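You operate a simulated robot arm through the tools that you are given. There is no shell and no other tool. Be economical: measure what you need, move in short steps, check, and stop when the job is done.

You run a simulated robot arm. Do the job below in one go: nothing can be reset, and whatever is moved stays where it is left.

JOB
Put things in order on the teal bench top. At the end: the dial gauge stands on top of the yellow tin; the blue pad from the teal bench top stands where the dial gauge stood; the small black cover stands where the blue pad stood; the black sleeve stands where the small black cover stood; whatever was shut is shut again. Leave all else as you found it, and nothing knocked over.

Only the result counts: the job must be done as asked and must still hold three seconds after the hand-in. Knocking over, shifting, dropping, spilling or breaking anything else fails it. A push-on lid holds only when it is set on centred and level and pressed home; a screw cap is set on level and turned clockwise until tight.

ROBOT AND FRAMES
A 6-joint arm with a two-finger parallel gripper, fixed in place. Base frame: the origin is at the foot of the arm, x ahead of it, y to its left, z up; the work surface is at about z = 860. Readings come in mm, degrees, newtons and seconds.
With the tool pointing down near the work surface it reaches from about 260 to 680 mm from the base axis. Its first joint turns from -66.0 to 66.0 degrees. Payload 2.9 kg.
The TCP is the grasp point between the finger pads, 30 mm short of the fingertips. In the tool frame z runs along the fingers and y along their closing line. The gripper opens to 110 mm. The fingers are 20 mm wide and 10 mm thick; the gripper's body (48 by 112 mm) begins 55 mm behind the TCP.
Orientation is that of the tool frame in the base frame, as a unit quaternion [w, x, y, z]. With the fingers straight down and closing along the base's y, the tool's x points along the base's -x, its y along +y and its z along -z.

CONTROLS
- The arm moves only by the tool play_rows. Its arguments are lists of equal length, an entry for each row: "angular": the turn, a rotation vector about the base's x, y, z in degrees, a list of three; "linear": the shift along the base's x, y, z in mm, a list of three; "gripper": the opening, from 0 (shut) to 1 (fully open). In form: {"angular": [[wx, wy, wz], ...], "linear": [[x, y, z], ...], "gripper": [gripper, ...]}. A call has 1 to 20 rows; each row is the pose to reach, as a shift and turn from the pose commanded when the call began. Each row takes 0.2 s and may step no farther than 50 mm and 8.6 degrees from the row before; otherwise, or with a gripper value out of range, the whole call is refused. Where a pose cannot be reached the arm comes as near as it can. A force on the tool above 40 N (or 10 N above the force at the start of the call, whichever is more), or a blocked arm, ends the call early, and 0.2 s more pass. Each finger travels about 108 mm/s and halts on what it meets, pressing with about 28 N; the grip force reading is that of the motor and also rises with nothing between the fingers. The clock runs only during rows and for 0.2 s after the last one: add rows that repeat a pose to give the fingers time. The reply holds the time, the measured pose of the TCP, the force on the tool along the base axes, the opening and the grip force, in the units named above and with some noise, with the torque about the TCP (base axes, N m) and any sound that the robot's microphone picked up, and new pictures: "pictures" is both (left out), scene, wrist or none.
- Cameras (640 x 400 px; columns grow to the right, rows downward): "scene" is fixed at [67.5, 422.9, 1394.1]; the picture's right is [-0.85, -0.53, 0.00], its down [-0.26, 0.41, -0.88] and it looks along [0.46, -0.74, -0.48] (base axes); focal length 233 px, centre (320, 200). "wrist" rides on the gripper at [72, 17, -103] in the tool frame; the picture's right is [-0.23, 0.97, 0.00], its down [-0.76, -0.18, -0.62] and it looks along [-0.61, -0.14, 0.78] (tool axes); focal length 222 px, centre (320, 200). There is no depth. A picture from a camera that has moved, and an enlarged one, comes with that camera's place and axes in the base frame and with its lens.
- enlarge(camera, box): a new picture of the part [left, top, right, bottom] of that camera's present view, enlarged. The clock stands still meanwhile.
- close_job(): hands the job in; it is judged then, once.

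Go step by step. Nothing tells you positions but the pictures and the camera data: compare them with the known pose of the tool, close in by small moves and look again before you grip or let go. The budget is 120 turns and 200 pictures, counting those below and the enlarged ones. Unless the task says otherwise, let go and move clear before handing in.

The tools are called after "Emit:" as name(argument=value, ...) on one line, values as JSON. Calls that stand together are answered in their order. play_rows: Moves the arm, as the interface text tells. Its arguments: {"type":"object","properties":{"angular":{"type":"array","items":{"type":"array","items":{"type":"number"}}},"linear":{"type":"array","items":{"type":"array","items":{"type":"number"}}},"gripper":{"type":"array","items":{"type":"number"}},"pictures":{"type":"string","enum":["both","scene","wrist","none"]}},"required":["angular","linear","gripper"]} The other tools are called the same way: enlarge (camera, box) takes an enlarged picture of a part of a camera's view; close_job () hands the job in.

At the start:

```text
clock: 0.0
position: [423.3, -173.5, 1187.2]
tcp_rot: [0.0, 0.0, 1.0, 0.0]
wrist_force: [0.5, 0.3, 0.0]
ft_torque: [0.01, -0.01, -0.01]
finger_gap: 110.1
grasp_force: 0.0
```

scene: 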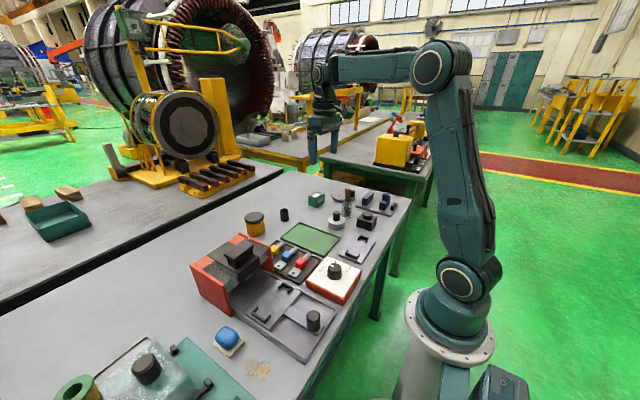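
wrist: 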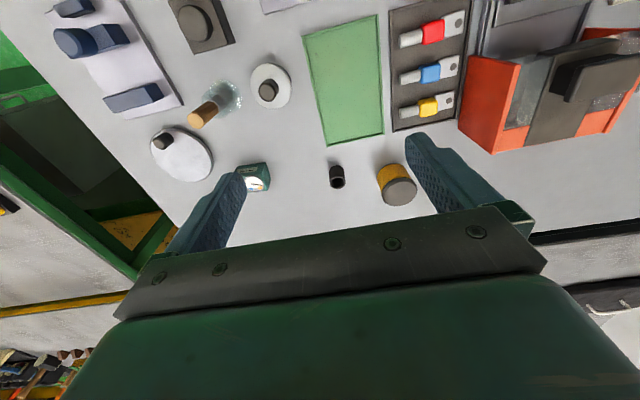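

I see a bench with many small objects. I'll enlarge the views to identify them first.

Emit:
enlarge(camera="scene", box=[220, 170, 420, 295])

Emit:
enlarge(camera="scene", box=[40, 240, 360, 400])

Emit:
enlarge(camera="wrist", box=[40, 0, 480, 220])

```text
3.20 times, centred on (320, 232) of scene
camera zoom: at [67.5, 422.9, 1394.1], right [-0.85, -0.53, 0.0], down [-0.26, 0.41, -0.88], along [0.46, -0.74, -0.48], focal length 745 px, centre (320, 96)
```

zoom: 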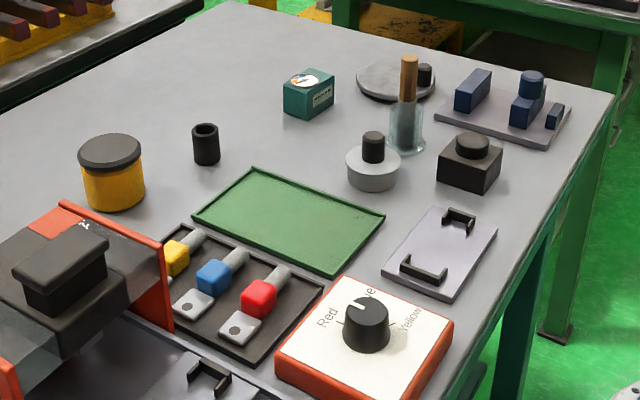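

```text
2.00 times, centred on (200, 320) of scene
camera zoom: at [67.5, 422.9, 1394.1], right [-0.85, -0.53, 0.0], down [-0.26, 0.41, -0.88], along [0.46, -0.74, -0.48], focal length 466 px, centre (560, -40)
```

zoom: 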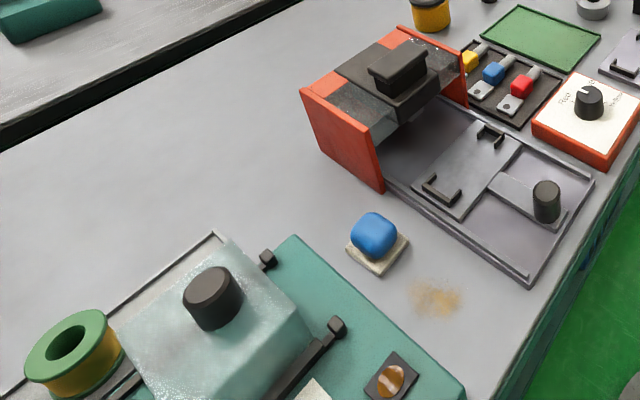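

```text
1.45 times, centred on (260, 110) of wrist
camera zoom: at [350.8, -156.6, 1289.7], right [0.23, 0.97, 0.0], down [0.76, -0.18, 0.62], along [0.61, -0.14, -0.78], focal length 323 px, centre (407, 331)
```

zoom: 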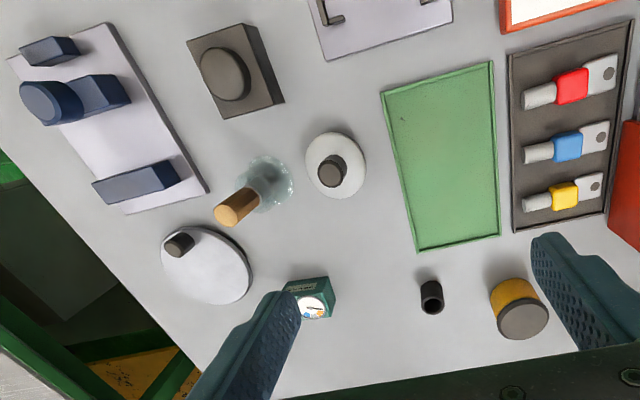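

The teal panel and other things lie on the left. I'll swing high over the bench to look there with the wrist camera.

Emit:
play_rows(angular=[[0, 0, 0], [0, 0, 0], [0, 0, 0], [0, 0, 0], [0, 0, 0], [0, 0, 0]], linear=[[-10, 45, 0], [-20, 90, 0], [-30, 135, 0], [-40, 180, 0], [-50, 220, 0], [-50, 220, 0]], gripper=[1, 1, 1, 1, 1, 1], pictures="wrist")

Emit:
play_rows(angular=[[0, 0, 0], [0, 0, 0], [0, 0, 0], [0, 0, 0], [0, 0, 0], [0, 0, 0], [0, 0, 0]], linear=[[0, 45, 0], [0, 90, 0], [0, 135, 0], [0, 180, 0], [0, 225, 0], [0, 260, 0], [0, 260, 0]], gripper=[1, 1, 1, 1, 1, 1, 1], pictures="both")

```text
clock: 1.4
position: [371.6, 48.3, 1190.8]
tcp_rot: [0.0, 0.0, 1.0, 0.0]
wrist_force: [-0.3, -0.2, 0.3]
ft_torque: [0.01, 0.01, 0.0]
finger_gap: 110.1
grasp_force: 0.0
camera wrist: at [298.6, 65.9, 1292.7], right [0.23, 0.97, 0.0], down [0.76, -0.18, 0.62], along [0.61, -0.14, -0.78], focal length 222 px, centre (320, 200)
```

wrist: 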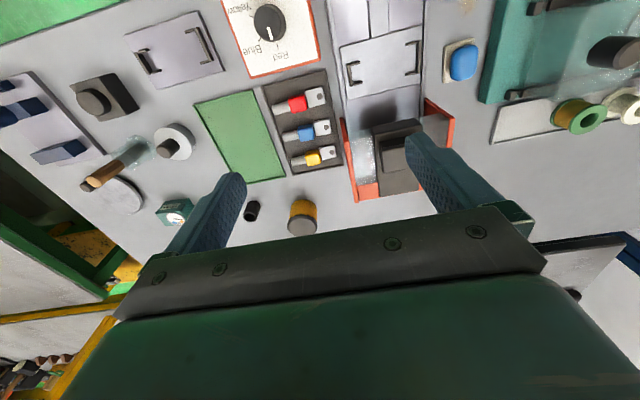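

```text
clock: 3.0
position: [373.9, 307.0, 1189.7]
tcp_rot: [-0.001, 0.0, 1.0, 0.001]
wrist_force: [-1.1, -0.2, -0.5]
ft_torque: [0.02, -0.02, 0.02]
finger_gap: 109.8
grasp_force: 0.0
camera wrist: at [300.3, 322.9, 1292.2], right [0.23, 0.97, 0.0], down [0.76, -0.18, 0.62], along [0.61, -0.14, -0.78], focal length 222 px, centre (320, 200)
```

scene: 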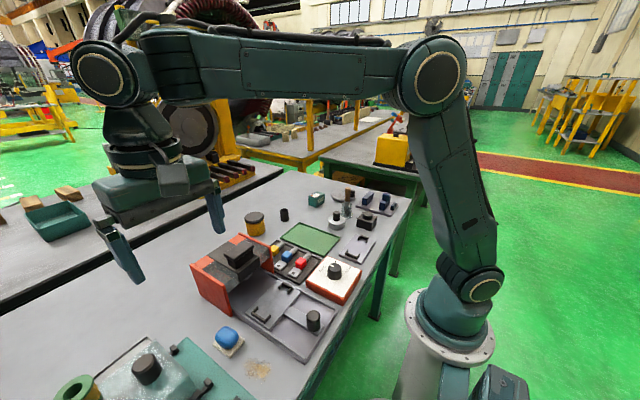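
wrist: 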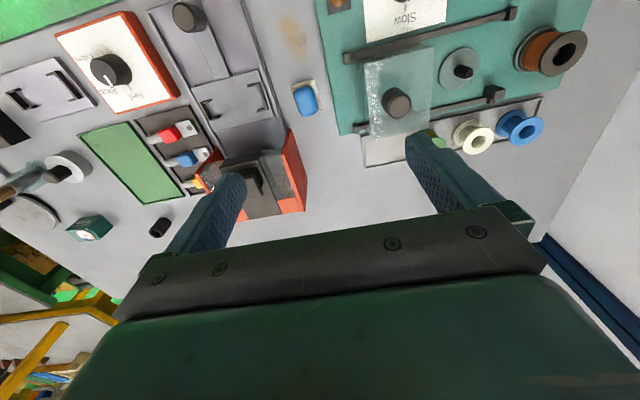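

Teal panel on the left; I'll back off to see it whole.

Emit:
play_rows(angular=[[0, 0, 0], [0, 0, 0], [0, 0, 0]], linear=[[-30, 30, 0], [-70, 60, 0], [-70, 60, 0]], gripper=[1, 1, 1], pictures="none")

Emit:
enlarge(camera="wrist", box=[240, 0, 640, 220])

Emit:
enlarge(camera="wrist", box=[0, 0, 320, 220])

```text
clock: 3.8
position: [302.0, 365.0, 1188.5]
tcp_rot: [0.0, 0.0, 1.0, 0.0]
wrist_force: [0.8, -0.5, 0.7]
ft_torque: [0.01, -0.02, 0.01]
finger_gap: 110.0
grasp_force: 0.0
```

```text
1.60 times, centred on (440, 110) of wrist
camera zoom: at [228.8, 382.7, 1290.7], right [0.23, 0.97, 0.0], down [0.76, -0.18, 0.62], along [0.61, -0.14, -0.78], focal length 355 px, centre (128, 344)
```

zoom: 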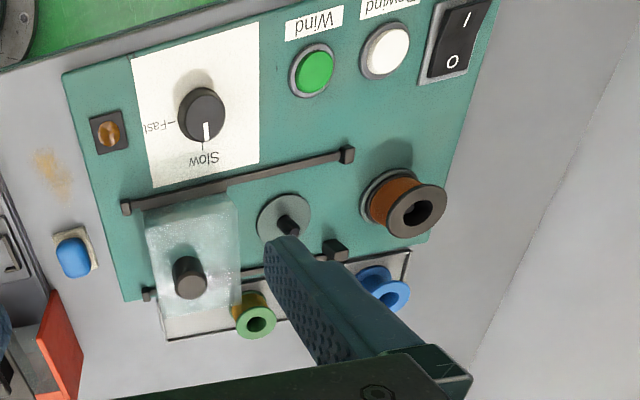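

```text
1.82 times, centred on (160, 110) of wrist
camera zoom: at [228.8, 382.7, 1290.7], right [0.23, 0.97, 0.0], down [0.76, -0.18, 0.62], along [0.61, -0.14, -0.78], focal length 404 px, centre (611, 364)
```

zoom: 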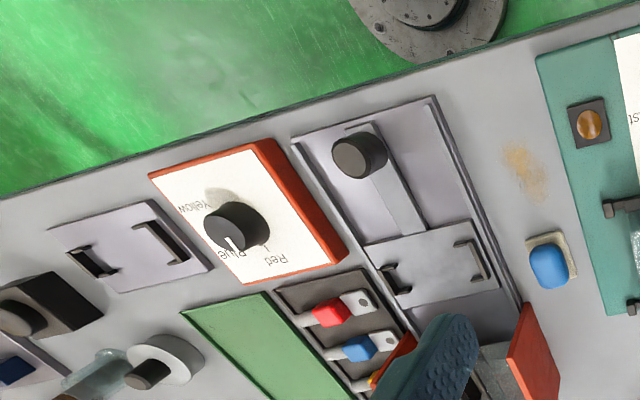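

The blue pad seems to be the blue block on the beige base; the sleeve is the black tube. I need to find the small black cover, so I look closer at candidates.

Emit:
enlarge(camera="scene", box=[185, 225, 345, 365])

Emit:
enlarge(camera="scene", box=[300, 175, 410, 245])

Emit:
enlarge(camera="scene", box=[40, 320, 260, 400])

```text
2.86 times, centred on (265, 295) of scene
camera zoom: at [67.5, 422.9, 1394.1], right [-0.85, -0.53, 0.0], down [-0.26, 0.41, -0.88], along [0.46, -0.74, -0.48], focal length 665 px, centre (477, -71)
```

zoom: 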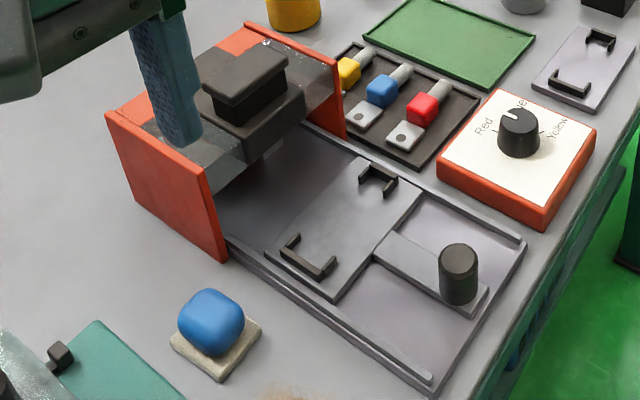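

```text
5.71 times, centred on (355, 210) of scene
camera zoom: at [67.5, 422.9, 1394.1], right [-0.85, -0.53, 0.0], down [-0.26, 0.41, -0.88], along [0.46, -0.74, -0.48], focal length 1330 px, centre (120, 143)
```

zoom: 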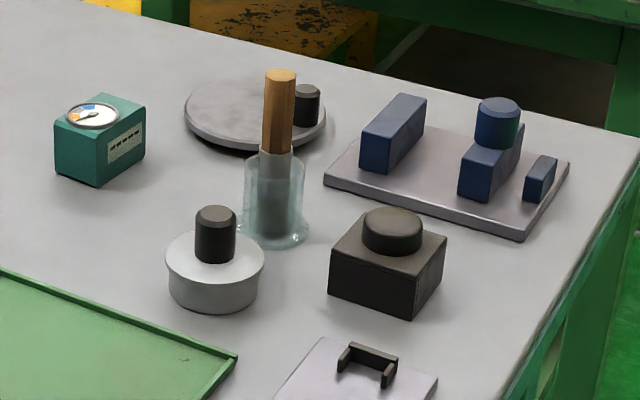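

```text
2.91 times, centred on (150, 360) of scene
camera zoom: at [67.5, 422.9, 1394.1], right [-0.85, -0.53, 0.0], down [-0.26, 0.41, -0.88], along [0.46, -0.74, -0.48], focal length 677 px, centre (814, -266)
```

zoom: 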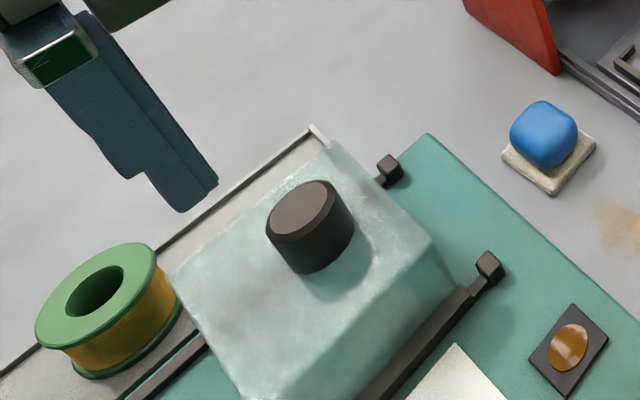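

The black block with a round top is my candidate for the small black cover. I'll first look closer at the red fixture and the blue pad from lower down.

Emit:
play_rows(angular=[[0, 0, 0], [0, 0, 0], [0, 0, 0], [0, 0, 0], [0, 0, 0], [0, 0, 0]], linear=[[0, -40, -20], [0, -80, -45], [0, -120, -70], [0, -160, -95], [0, -195, -110], [0, -195, -110]], gripper=[1, 1, 1, 1, 1, 1], pictures="wrist")

Emit:
enlarge(camera="wrist", box=[180, 0, 500, 200])

```text
clock: 5.2
position: [306.8, 172.0, 1075.3]
tcp_rot: [-0.001, 0.0, 1.0, 0.0]
wrist_force: [0.2, 0.4, -0.5]
ft_torque: [-0.01, -0.03, 0.0]
finger_gap: 109.7
grasp_force: 0.0
camera wrist: at [231.5, 189.2, 1177.8], right [0.23, 0.97, 0.0], down [0.76, -0.18, 0.62], along [0.61, -0.14, -0.78], focal length 222 px, centre (320, 200)
```

wrist: 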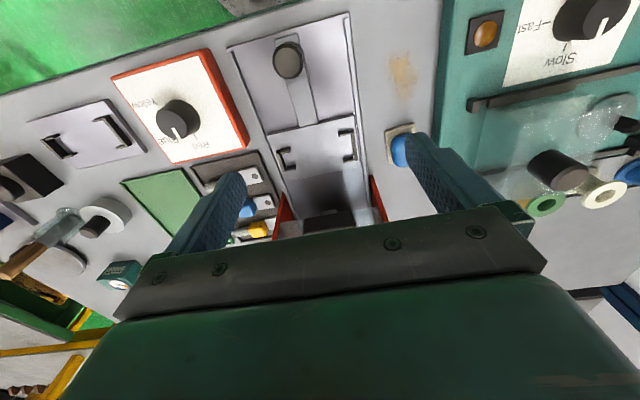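

```text
2.00 times, centred on (340, 100) of wrist
camera zoom: at [231.5, 189.2, 1177.8], right [0.23, 0.97, 0.0], down [0.76, -0.18, 0.62], along [0.61, -0.14, -0.78], focal length 444 px, centre (280, 400)
```

zoom: 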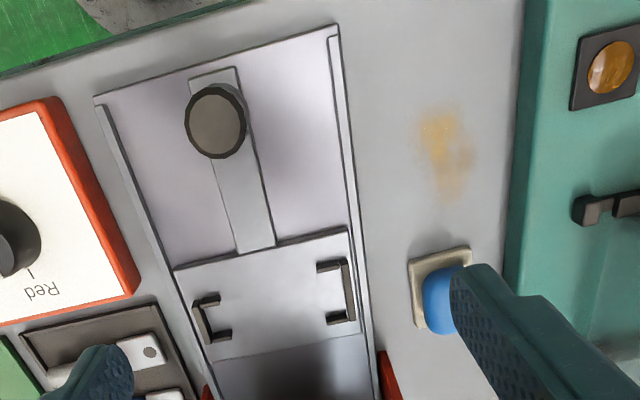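

The red fixture is a slide press, nothing hidden inside. Next I turn the hand -90° and look at the black block.

Emit:
play_rows(angular=[[0, 0, -8], [0, 0, -16], [0, 0, -24], [0, 0, -32], [0, 0, -40], [0, 0, -48], [0, 0, -56], [0, 0, -64], [0, 0, -72], [0, 0, -80], [0, 0, -88], [0, 0, -90], [0, 0, -90]], linear=[[0, -30, 0], [0, -60, 0], [0, -90, 0], [5, -120, 0], [10, -150, 0], [15, -180, 0], [20, -210, 0], [20, -240, 0], [20, -270, 0], [20, -300, 0], [20, -330, 0], [20, -350, 0], [20, -350, 0]], gripper=[1, 1, 1, 1, 1, 1, 1, 1, 1, 1, 1, 1, 1], pictures="wrist")

Emit:
enlarge(camera="wrist", box=[180, 40, 460, 215])

```text
clock: 8.0
position: [324.2, -177.5, 1076.0]
tcp_rot: [0.0, 0.707, 0.707, 0.001]
wrist_force: [-0.1, -0.4, -0.5]
ft_torque: [-0.01, 0.01, 0.0]
finger_gap: 109.9
grasp_force: 0.0
camera wrist: at [341.0, -105.7, 1179.2], right [0.97, -0.23, 0.0], down [-0.18, -0.76, 0.62], along [-0.14, -0.61, -0.78], focal length 222 px, centre (320, 200)
```

wrist: 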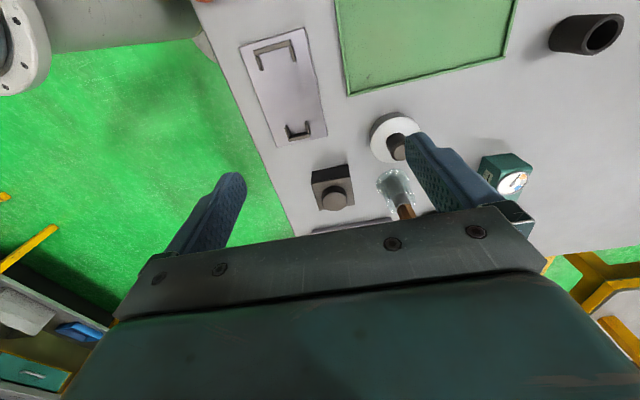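

```text
2.29 times, centred on (320, 128) of wrist
camera zoom: at [341.0, -105.7, 1179.2], right [0.97, -0.23, 0.0], down [-0.18, -0.76, 0.62], along [-0.14, -0.61, -0.78], focal length 508 px, centre (320, 366)
```

zoom: 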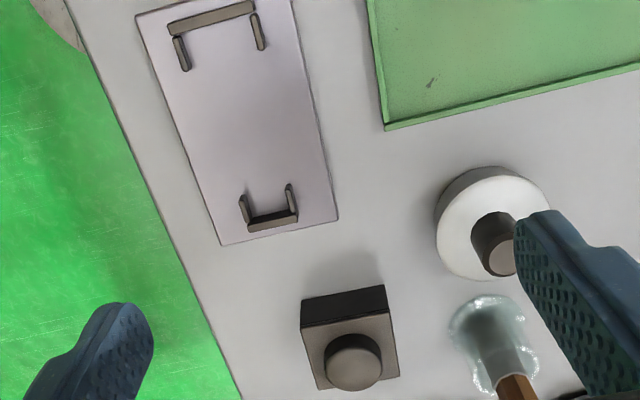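

The black block (centre about (314,-319), ~58 mm square, 38 mm high) must be the small black cover. Now I measure the dial gauge and the things around it.

Emit:
play_rows(angular=[[0, 0, 0], [0, 0, 0], [0, 0, 0], [0, 0, 0], [0, 0, 0], [0, 0, 0], [0, 0, 0]], linear=[[45, 0, 0], [90, 0, 0], [135, 0, 0], [180, 0, 0], [220, 0, -20], [240, 0, -30], [240, 0, -30]], gripper=[1, 1, 1, 1, 1, 1, 1], pictures="wrist")

Emit:
enlarge(camera="wrist", box=[220, 20, 500, 195])

```text
clock: 9.6
position: [563.8, -177.1, 1050.7]
tcp_rot: [0.0, 0.707, 0.707, 0.0]
wrist_force: [-0.4, 0.4, 0.8]
ft_torque: [-0.02, 0.02, -0.01]
finger_gap: 110.0
grasp_force: 0.1
camera wrist: at [578.6, -104.3, 1152.6], right [0.97, -0.23, 0.0], down [-0.18, -0.76, 0.62], along [-0.14, -0.61, -0.78], focal length 222 px, centre (320, 200)
```

wrist: 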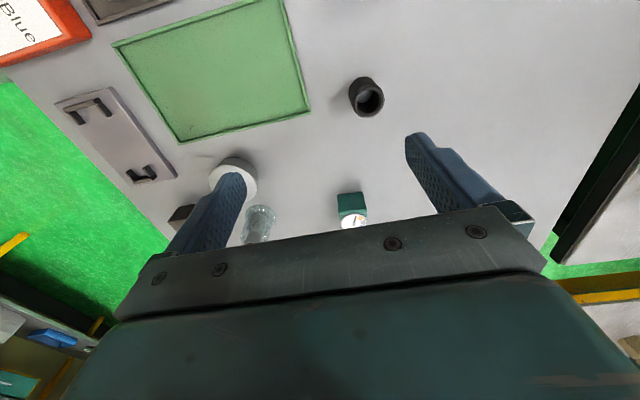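

```text
2.29 times, centred on (360, 108) of wrist
camera zoom: at [578.6, -104.3, 1152.6], right [0.97, -0.23, 0.0], down [-0.18, -0.76, 0.62], along [-0.14, -0.61, -0.78], focal length 508 px, centre (229, 411)
```

zoom: 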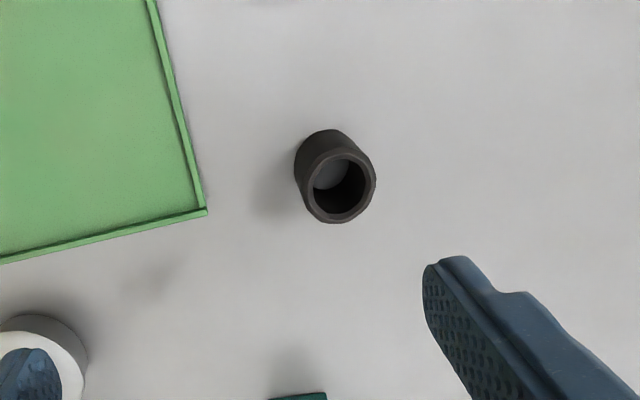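

The sleeve is at about (614,-180), 35 mm wide. I shift toward the gauge for a clear view.

Emit:
play_rows(angular=[[0, 0, 0], [0, 0, 0], [0, 0, 0], [0, 0, 0]], linear=[[0, -40, 0], [-10, -80, 0], [-20, -110, 0], [-20, -110, 0]], gripper=[1, 1, 1, 1], pictures="none")

Emit:
enlarge(camera="wrist", box=[240, 60, 480, 210])

Emit:
enlarge(camera="scene", box=[235, 170, 355, 245])

```text
clock: 10.6
position: [543.8, -287.8, 1048.3]
tcp_rot: [0.0, 0.707, 0.707, 0.0]
wrist_force: [0.4, -0.7, -1.0]
ft_torque: [0.02, 0.02, -0.01]
finger_gap: 110.3
grasp_force: 0.1
```

```text
2.67 times, centred on (360, 135) of wrist
camera zoom: at [560.0, -215.3, 1151.1], right [0.97, -0.23, 0.0], down [-0.18, -0.76, 0.62], along [-0.14, -0.61, -0.78], focal length 592 px, centre (213, 373)
```

zoom: 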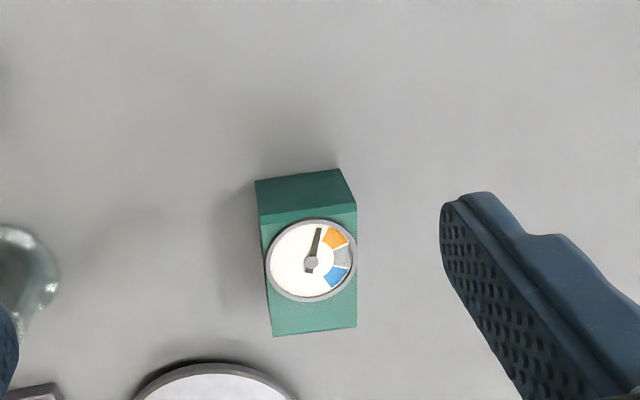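

```text
5.33 times, centred on (295, 208) of scene
camera zoom: at [67.5, 422.9, 1394.1], right [-0.85, -0.53, 0.0], down [-0.26, 0.41, -0.88], along [0.46, -0.74, -0.48], focal length 1241 px, centre (453, 160)
```

zoom: 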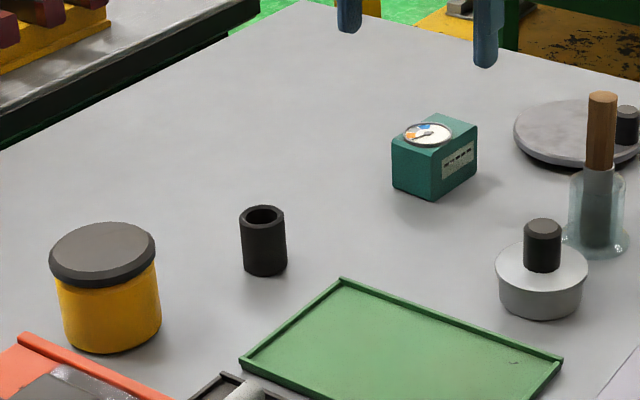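

The gauge is at about (574,-364), 41×68 mm, ~40 mm high, yaw about -4°; the tin is at about (657,-58). I'll move above the gauge with a matching yaw and check.

Emit:
play_rows(angular=[[0, 0, -2], [0, 0, -4.3], [0, 0, -4.3], [0, 0, -4.3]], linear=[[15, -30, -25], [31, -60, -50], [31, -72, -88], [31, -72, -88]], gripper=[1, 1, 1, 1], pictures="both")

Emit:
enlarge(camera="scene", box=[260, 150, 380, 225])

```text
clock: 11.6
position: [572.0, -357.0, 959.6]
tcp_rot: [0.0, 0.733, 0.68, 0.0]
wrist_force: [0.4, 1.0, -0.3]
ft_torque: [0.02, -0.01, 0.03]
finger_gap: 110.2
grasp_force: 0.1
camera wrist: at [593.5, -286.1, 1062.1], right [0.95, -0.3, 0.0], down [-0.23, -0.75, 0.62], along [-0.19, -0.59, -0.78], focal length 222 px, centre (320, 200)
```

scene: 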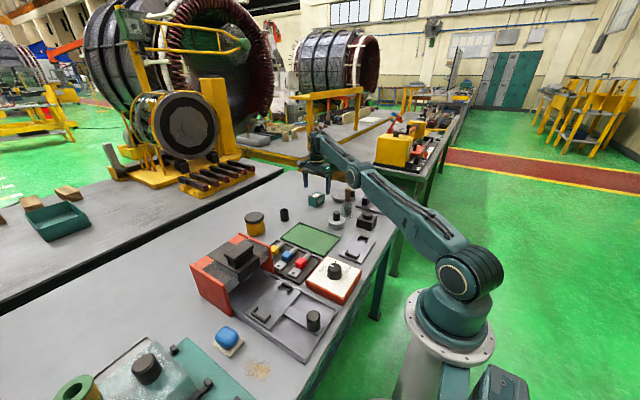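
wrist: 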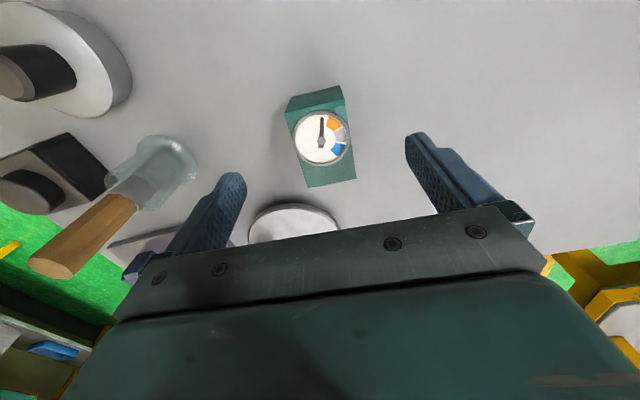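

```text
5.33 times, centred on (320, 188) of scene
camera zoom: at [67.5, 422.9, 1394.1], right [-0.85, -0.53, 0.0], down [-0.26, 0.41, -0.88], along [0.46, -0.74, -0.48], focal length 1241 px, centre (320, 267)
```

zoom: 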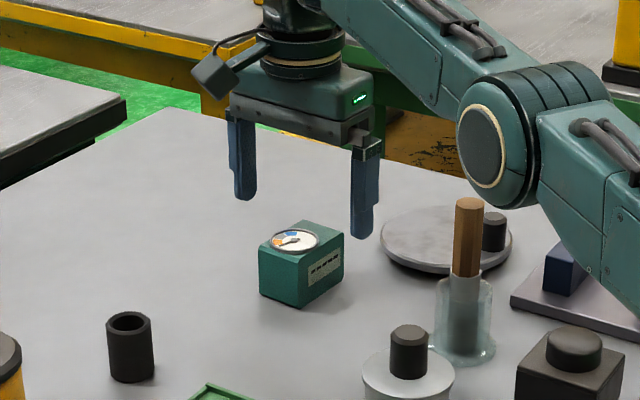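

Pose reached. I measure the gauge from here with an enlarged view.

Emit:
enlarge(camera="wrist", box=[240, 70, 400, 200])

```text
3.08 times, centred on (320, 135) of wrist
camera zoom: at [593.5, -286.1, 1062.1], right [0.95, -0.3, 0.0], down [-0.23, -0.75, 0.62], along [-0.19, -0.59, -0.78], focal length 684 px, centre (320, 400)
```

zoom: 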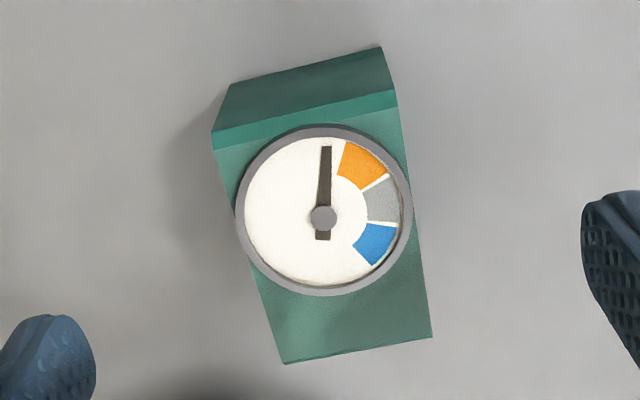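

The gauge centre is about (573.4,-362.5), yaw -4.3°. I descend around it, without gripping yet.

Emit:
play_rows(angular=[[0, 0, 0], [0, 0, 0], [0, 0, 0]], linear=[[0, 0, -30], [0, 0, -63], [0, 0, -63]], gripper=[1, 1, 1], pictures="wrist")

Emit:
enlarge(camera="scene", box=[280, 160, 360, 210])

```text
clock: 12.4
position: [576.9, -358.1, 896.3]
tcp_rot: [0.0, 0.733, 0.68, 0.0]
wrist_force: [-1.3, 0.0, 0.3]
ft_torque: [0.01, 0.02, 0.01]
finger_gap: 110.0
grasp_force: 0.1
camera wrist: at [597.2, -287.7, 998.4], right [0.95, -0.3, 0.0], down [-0.23, -0.75, 0.62], along [-0.19, -0.59, -0.78], focal length 222 px, centre (320, 200)
```

wrist: 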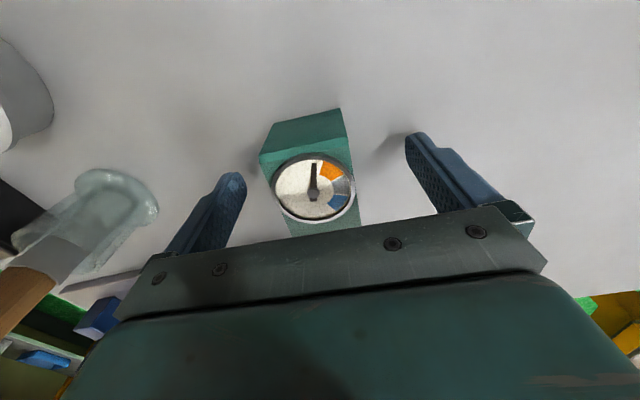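

```text
8.00 times, centred on (320, 185) of scene
camera zoom: at [67.5, 422.9, 1394.1], right [-0.85, -0.53, 0.0], down [-0.26, 0.41, -0.88], along [0.46, -0.74, -0.48], focal length 1862 px, centre (320, 320)
```

zoom: 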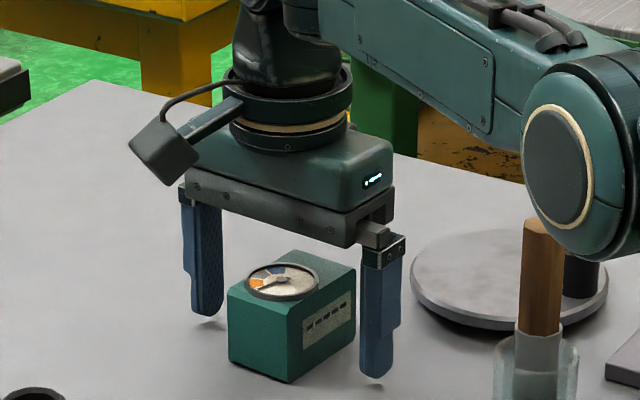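

The gauge sits between the fingers. Gripping it now.

Emit:
play_rows(angular=[[0, 0, 0], [0, 0, 0], [0, 0, 0], [0, 0, 0]], linear=[[0, 0, 0], [0, 0, 0], [0, 0, 0], [0, 0, 0]], gripper=[0.6, 0.2, 0.2, 0.2], pictures="wrist")

```text
clock: 13.4
position: [576.4, -359.4, 896.4]
tcp_rot: [0.0, 0.733, 0.681, -0.001]
wrist_force: [-0.2, 0.2, 0.0]
ft_torque: [0.04, -0.03, 0.03]
finger_gap: 41.7
grasp_force: 25.2
camera wrist: at [597.2, -287.7, 998.6], right [0.95, -0.3, 0.0], down [-0.23, -0.75, 0.62], along [-0.19, -0.59, -0.78], focal length 222 px, centre (320, 200)
```

wrist: 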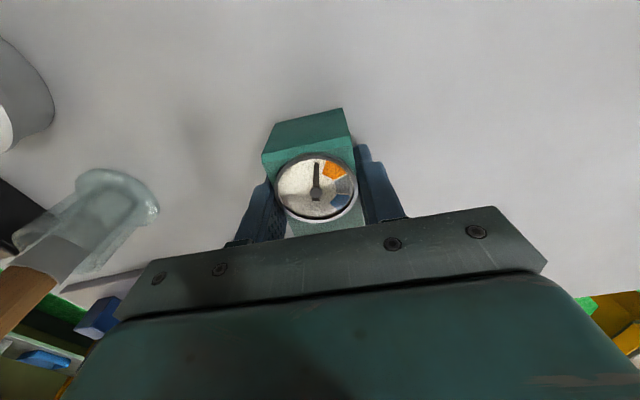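

Gauge gripped (41.7 mm). I lift and carry it toward the tin, stopping short at height to measure the tin.

Emit:
play_rows(angular=[[0, 0, 0], [0, 0, 0], [0, 0, 0], [0, 0, 0], [0, 0, 0], [0, 0, 0], [0, 0, 0], [0, 0, 0], [0, 0, 0], [0, 0, 0], [0, 0, 0], [0, 0, 0], [0, 0, 0]], linear=[[0, 0, 20], [0, 0, 60], [0, 0, 105], [0, 40, 125], [0, 80, 130], [5, 125, 130], [10, 170, 130], [20, 215, 130], [30, 260, 130], [40, 300, 130], [55, 330, 130], [60, 350, 130], [60, 350, 130]], gripper=[0.2, 0.2, 0.2, 0.2, 0.2, 0.2, 0.2, 0.2, 0.2, 0.2, 0.2, 0.2, 0.2], pictures="both")

Emit:
enlarge(camera="wrist", box=[220, 50, 460, 200])

Emit:
enlarge(camera="scene", box=[190, 160, 310, 250])

```text
clock: 16.2
position: [637.0, -11.0, 1027.7]
tcp_rot: [0.0, 0.733, 0.68, 0.0]
wrist_force: [0.3, -0.4, -1.6]
ft_torque: [0.04, -0.01, 0.01]
finger_gap: 41.8
grasp_force: 24.8
out of reach, approached as far as the arm can: row 2, 3
camera wrist: at [656.6, 60.0, 1130.1], right [0.95, -0.3, 0.0], down [-0.23, -0.75, 0.62], along [-0.19, -0.59, -0.78], focal length 222 px, centre (320, 200)
```

scene: 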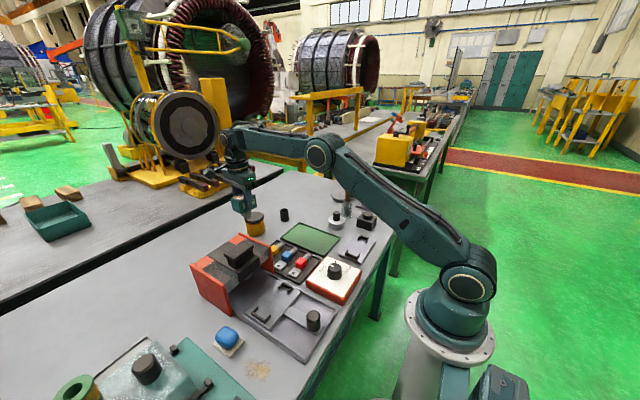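
wrist: 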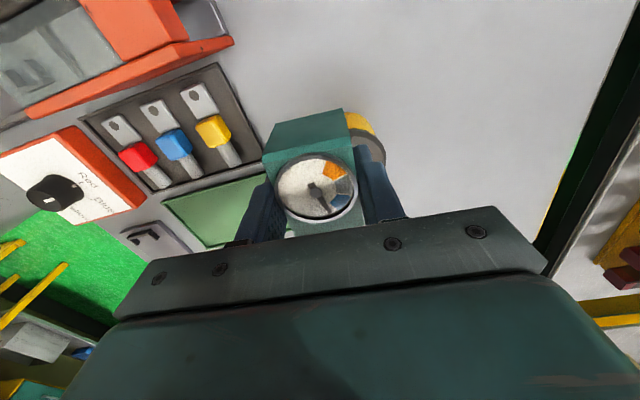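

```text
2.67 times, centred on (340, 125) of wrist
camera zoom: at [656.6, 60.0, 1130.1], right [0.95, -0.3, 0.0], down [-0.23, -0.75, 0.62], along [-0.19, -0.59, -0.78], focal length 592 px, centre (267, 400)
```

zoom: 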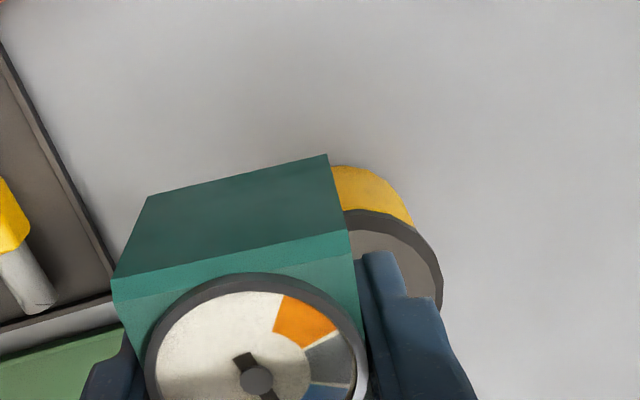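

```text
4.44 times, centred on (250, 205) of scene
camera zoom: at [67.5, 422.9, 1394.1], right [-0.85, -0.53, 0.0], down [-0.26, 0.41, -0.88], along [0.46, -0.74, -0.48], focal length 1034 px, centre (631, 178)
```

zoom: 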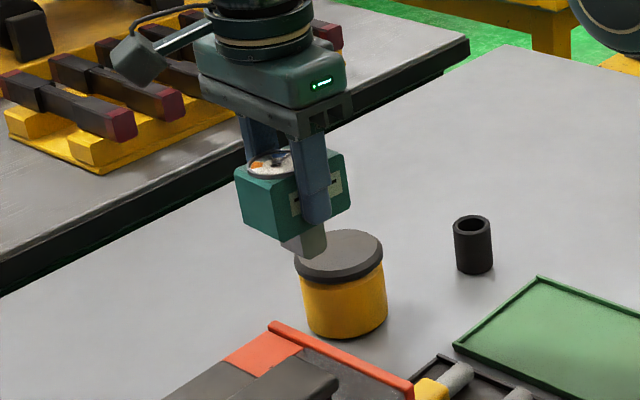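

The held gauge hides the tin; I step back in x to see it clear.

Emit:
play_rows(angular=[[0, 0, 0], [0, 0, 0], [0, 0, 0], [0, 0, 0]], linear=[[-40, 0, 0], [-80, 0, 0], [-110, 0, 0], [-110, 0, 0]], gripper=[0.2, 0.2, 0.2, 0.2], pictures="none")

Emit:
enlarge(camera="wrist", box=[380, 60, 540, 210])

Emit:
enlarge(camera="scene", box=[210, 190, 310, 250])

```text
clock: 17.2
position: [527.5, -9.7, 1024.8]
tcp_rot: [0.0, 0.733, 0.68, 0.001]
wrist_force: [0.0, -0.7, -2.1]
ft_torque: [0.03, -0.02, -0.01]
finger_gap: 41.4
grasp_force: 25.8
```

```text
2.67 times, centred on (460, 135) of wrist
camera zoom: at [547.2, 62.4, 1127.4], right [0.95, -0.3, 0.0], down [-0.23, -0.75, 0.62], along [-0.19, -0.59, -0.78], focal length 592 px, centre (-53, 373)
```

zoom: 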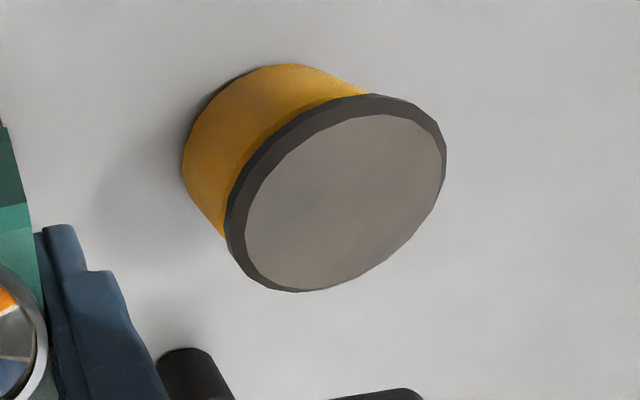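

```text
6.40 times, centred on (260, 220) of scene
camera zoom: at [67.5, 422.9, 1394.1], right [-0.85, -0.53, 0.0], down [-0.26, 0.41, -0.88], along [0.46, -0.74, -0.48], focal length 1490 px, centre (704, 72)
```

zoom: 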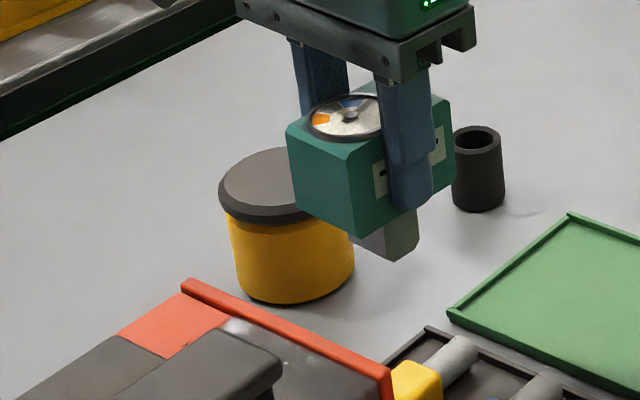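

Tin lid centre is about (658,-64), top z≈926. I move the gauge over it at a safe height and check.

Emit:
play_rows(angular=[[0, 0, 0], [0, 0, 0], [0, 0, 0], [0, 0, 0], [0, 0, 0]], linear=[[40, -20, -10], [80, -40, -20], [115, -49.5, -30], [133.7, -49.5, -40], [133.7, -49.5, -40]], gripper=[0.2, 0.2, 0.2, 0.2, 0.2], pictures="none")

Emit:
enlarge(camera="wrist", box=[220, 50, 460, 200])

Emit:
enlarge(camera="scene", box=[210, 180, 310, 245])

```text
clock: 18.4
position: [658.6, -57.2, 983.3]
tcp_rot: [-0.001, 0.733, 0.68, -0.001]
wrist_force: [0.5, 0.0, -0.8]
ft_torque: [-0.02, 0.02, 0.01]
finger_gap: 41.7
grasp_force: 25.3
```

```text
2.67 times, centred on (340, 125) of wrist
camera zoom: at [679.7, 13.2, 1086.4], right [0.95, -0.3, 0.0], down [-0.23, -0.75, 0.62], along [-0.19, -0.59, -0.78], focal length 592 px, centre (267, 400)
```

zoom: 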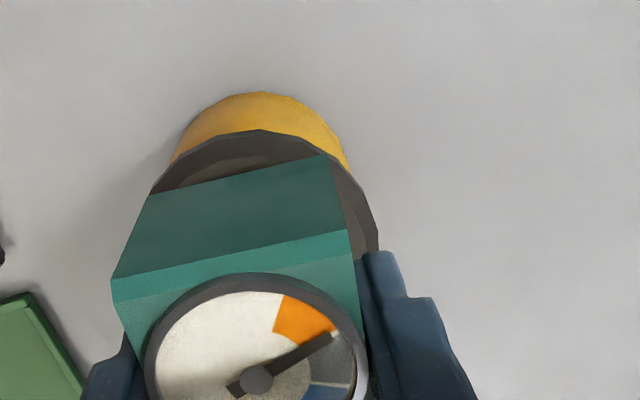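

```text
6.15 times, centred on (260, 212) of scene
camera zoom: at [67.6, 422.9, 1394.1], right [-0.85, -0.53, 0.0], down [-0.26, 0.41, -0.88], along [0.46, -0.74, -0.48], focal length 1432 px, centre (689, 123)
```

zoom: 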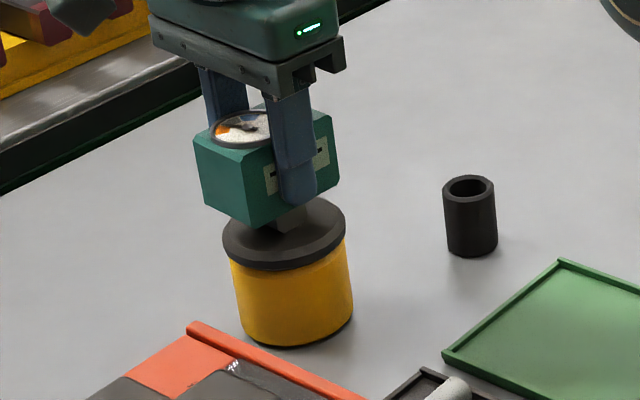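

The gauge seems about 3–4 mm too far in +x. I correct and lower to just above the lid, then check again.

Emit:
play_rows(angular=[[0, 0, 0], [0, 0, 0], [0, 0, 0]], linear=[[-3.5, 0, -8], [-3.5, 0, -16], [-3.5, 0, -16]], gripper=[0.2, 0.2, 0.2], pictures="none")

Emit:
enlarge(camera="wrist", box=[240, 70, 400, 170])

Emit:
enlarge(camera="scene", box=[230, 195, 280, 240])

```text
clock: 19.2
position: [655.1, -59.6, 967.3]
tcp_rot: [0.001, 0.732, 0.681, -0.001]
wrist_force: [-0.1, -0.6, -1.2]
ft_torque: [-0.02, -0.01, -0.03]
finger_gap: 41.5
grasp_force: 25.1
```

```text
4.00 times, centred on (320, 120) of wrist
camera zoom: at [676.3, 11.7, 1070.5], right [0.95, -0.3, 0.0], down [-0.23, -0.75, 0.62], along [-0.19, -0.59, -0.78], focal length 888 px, centre (320, 520)
```

zoom: 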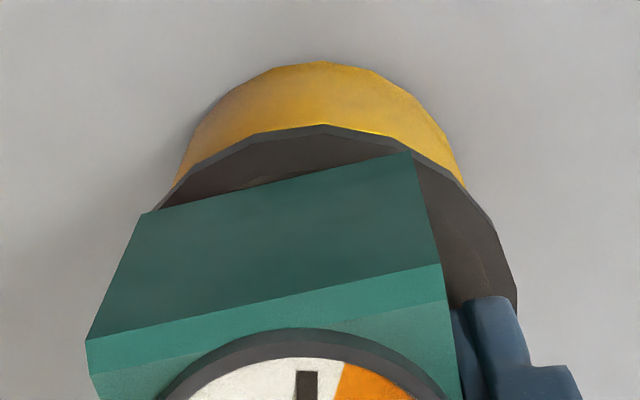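

```text
8.89 times, centred on (255, 218) of scene
camera zoom: at [67.6, 422.9, 1394.1], right [-0.85, -0.53, 0.0], down [-0.26, 0.41, -0.88], along [0.46, -0.74, -0.48], focal length 2069 px, centre (898, 44)
```

zoom: 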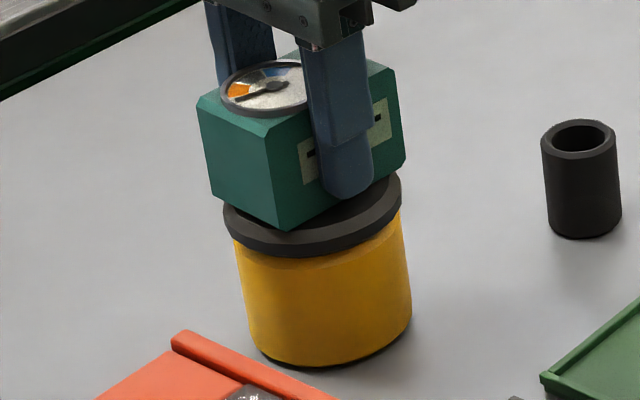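

Well centred now. I lower until contact.

Emit:
play_rows(angular=[[0, 0, 0], [0, 0, 0], [0, 0, 0]], linear=[[0, 0, -4], [0, 0, -6.5], [0, 0, -6.5]], gripper=[0.2, 0.2, 0.2], pictures="none")

Emit:
enlarge(camera="scene", box=[230, 195, 280, 240])

```text
clock: 20.0
position: [657.1, -58.0, 965.4]
tcp_rot: [0.002, 0.733, 0.68, 0.002]
wrist_force: [-7.1, -0.1, 22.3]
ft_torque: [-0.18, 0.4, -0.01]
finger_gap: 41.5
grasp_force: 24.7
```

```text
8.89 times, centred on (255, 218) of scene
camera zoom: at [66.9, 422.9, 1394.2], right [-0.85, -0.53, 0.0], down [-0.25, 0.41, -0.88], along [0.46, -0.74, -0.48], focal length 2069 px, centre (898, 44)
```

zoom: 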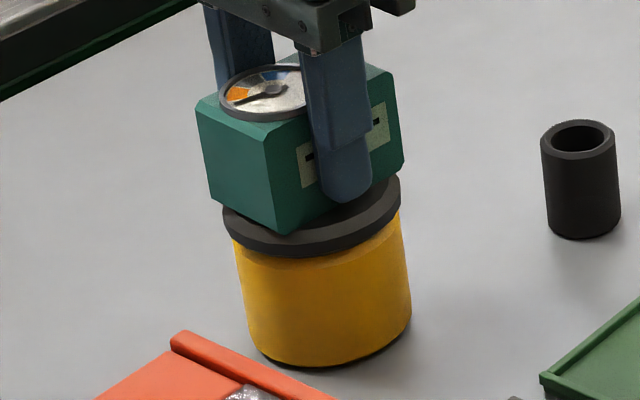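

Contact felt (22 N). I relieve, open, and rise.

Emit:
play_rows(angular=[[0, 0, 0], [0, 0, 0], [0, 0, 0], [0, 0, 0], [0, 0, 0], [0, 0, 0], [0, 0, 0], [0, 0, 0], [0, 0, 0]], linear=[[0, 0, 2.5], [0, 0, 2.5], [0, 0, 2.5], [0, 0, 2.5], [0, 0, 2.5], [0, 0, 15], [-10, 0, 50], [-60, 0, 70], [-60, 0, 70]], gripper=[0.2, 0.2, 0.5, 0.8, 0.8, 0.8, 0.8, 0.8, 0.8], pictures="both")

Emit:
enlarge(camera="scene", box=[230, 195, 280, 240])

```text
refused: row 8 steps farther than a row can; nothing moved
```

```text
8.89 times, centred on (255, 218) of scene
camera zoom: at [66.9, 422.9, 1394.2], right [-0.85, -0.53, 0.0], down [-0.25, 0.41, -0.88], along [0.46, -0.74, -0.48], focal length 2069 px, centre (898, 44)
```

zoom: 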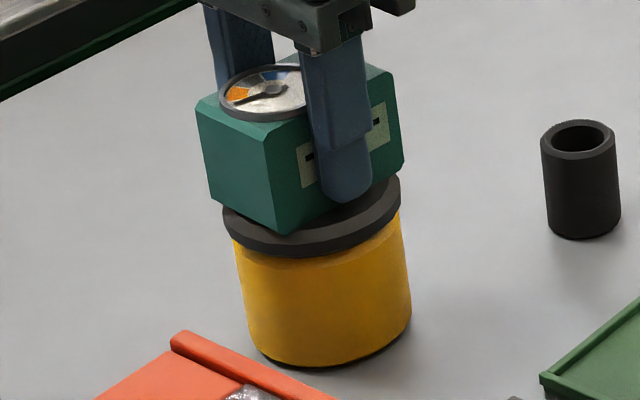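

One row was too long; I repeat it with a shorter step.

Emit:
play_rows(angular=[[0, 0, 0], [0, 0, 0], [0, 0, 0], [0, 0, 0], [0, 0, 0], [0, 0, 0], [0, 0, 0], [0, 0, 0], [0, 0, 0]], linear=[[0, 0, 2.5], [0, 0, 2.5], [0, 0, 2.5], [0, 0, 2.5], [0, 0, 2.5], [0, 0, 15], [-5, 0, 50], [-30, 0, 85], [-30, 0, 85]], gripper=[0.2, 0.2, 0.5, 0.8, 0.8, 0.8, 0.8, 0.8, 0.8], pictures="wrist")

Emit:
enlarge(camera="scene", box=[230, 195, 280, 240])

```text
clock: 22.0
position: [627.0, -60.1, 1050.8]
tcp_rot: [0.0, 0.733, 0.681, 0.0]
wrist_force: [0.4, 0.3, 0.4]
ft_torque: [0.01, 0.02, -0.04]
finger_gap: 87.8
grasp_force: 0.2
camera wrist: at [648.0, 11.3, 1152.4], right [0.95, -0.3, 0.0], down [-0.23, -0.75, 0.62], along [-0.19, -0.59, -0.78], focal length 222 px, centre (320, 200)
```

wrist: 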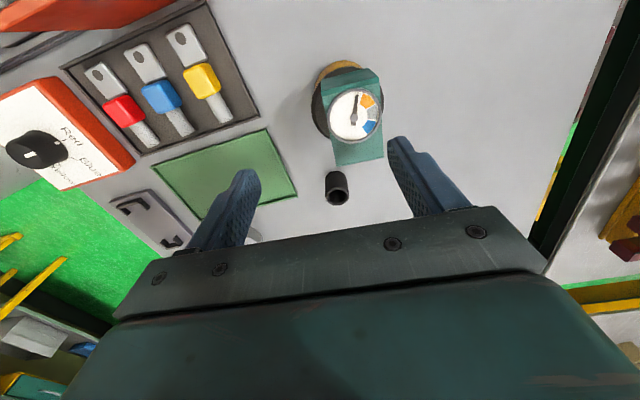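

```text
8.89 times, centred on (255, 218) of scene
camera zoom: at [67.5, 422.9, 1394.1], right [-0.85, -0.53, 0.0], down [-0.26, 0.41, -0.88], along [0.46, -0.74, -0.48], focal length 2069 px, centre (898, 44)
```

zoom: 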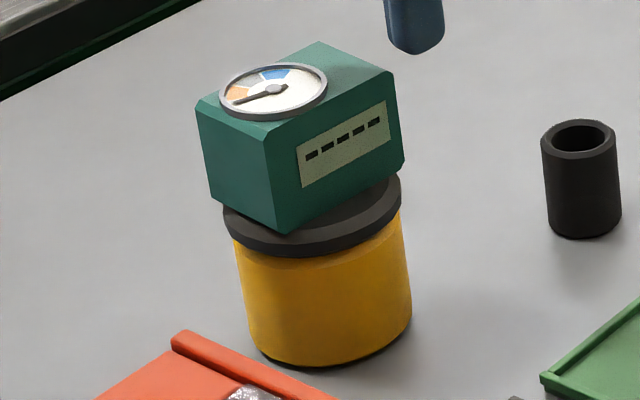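

The gauge stands on the tin. Now I go to look at the blue pad from above.

Emit:
play_rows(angular=[[0, 0, 0], [0, 0, 0], [0, 0, 0], [0, 0, 0], [0, 0, 0], [0, 0, 0], [0, 0, 0], [0, 0, 0], [0, 0, 0], [0, 0, 0], [0, 0, 0]], linear=[[-25, 35, 0], [-50, 70, 0], [-75, 105, 0], [-100, 140, 0], [-125, 175, 0], [-150, 210, 0], [-175, 245, 0], [-195, 280, 0], [-210, 315, 0], [-220, 350, 0], [-220, 350, 0]], gripper=[1, 1, 1, 1, 1, 1, 1, 1, 1, 1, 1], pictures="both")

Emit:
enlarge(camera="wrist", box=[220, 60, 420, 210])

Emit:
enlarge(camera="scene", box=[190, 310, 270, 370])

```text
clock: 24.4
position: [402.7, 290.6, 1047.4]
tcp_rot: [0.001, 0.733, 0.68, 0.0]
wrist_force: [-0.6, -0.6, 0.0]
ft_torque: [0.0, -0.04, -0.04]
finger_gap: 110.2
grasp_force: 0.0
camera wrist: at [423.9, 361.2, 1149.6], right [0.95, -0.3, 0.0], down [-0.23, -0.75, 0.62], along [-0.19, -0.59, -0.78], focal length 222 px, centre (320, 200)
```

scene: 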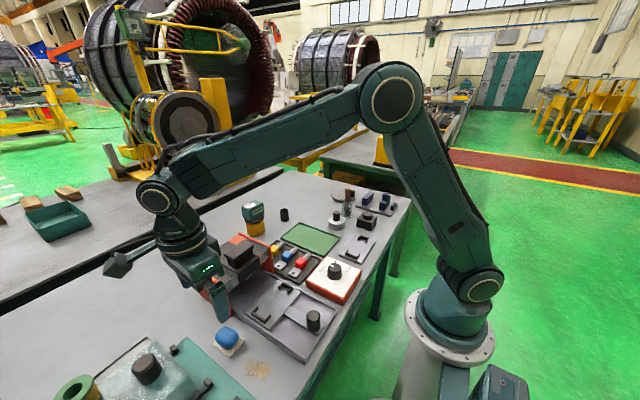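
wrist: 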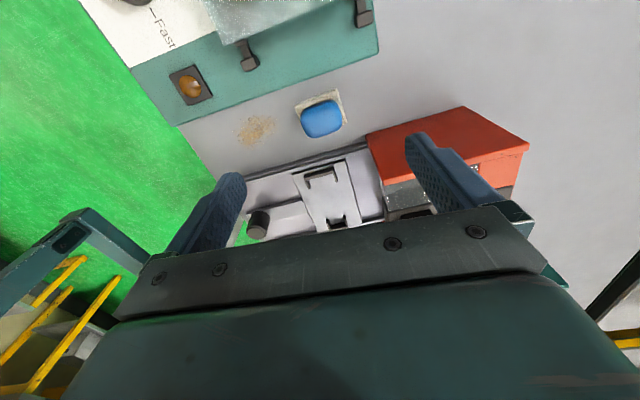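

```text
2.67 times, centred on (320, 135) of wrist
camera zoom: at [423.9, 361.2, 1149.6], right [0.95, -0.3, 0.0], down [-0.23, -0.75, 0.62], along [-0.19, -0.59, -0.78], focal length 592 px, centre (320, 373)
```

zoom: 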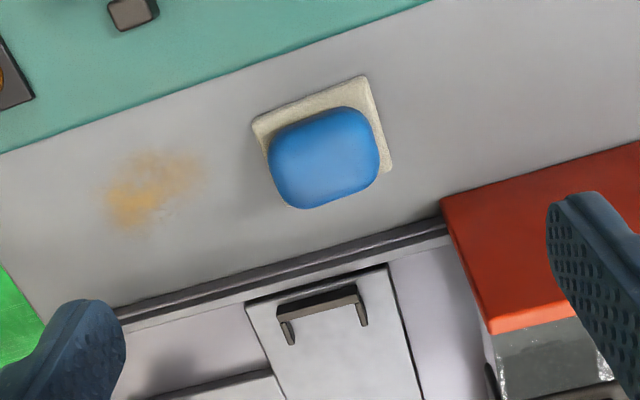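

```text
6.67 times, centred on (230, 340) of scene
camera zoom: at [67.5, 422.9, 1394.1], right [-0.85, -0.53, 0.0], down [-0.26, 0.41, -0.88], along [0.46, -0.74, -0.48], focal length 1552 px, centre (920, -733)
```

zoom: 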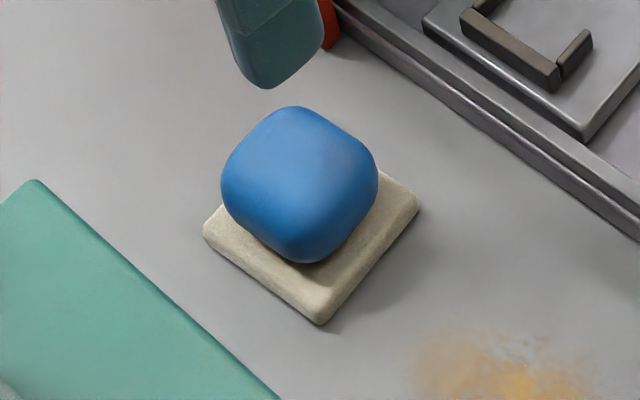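

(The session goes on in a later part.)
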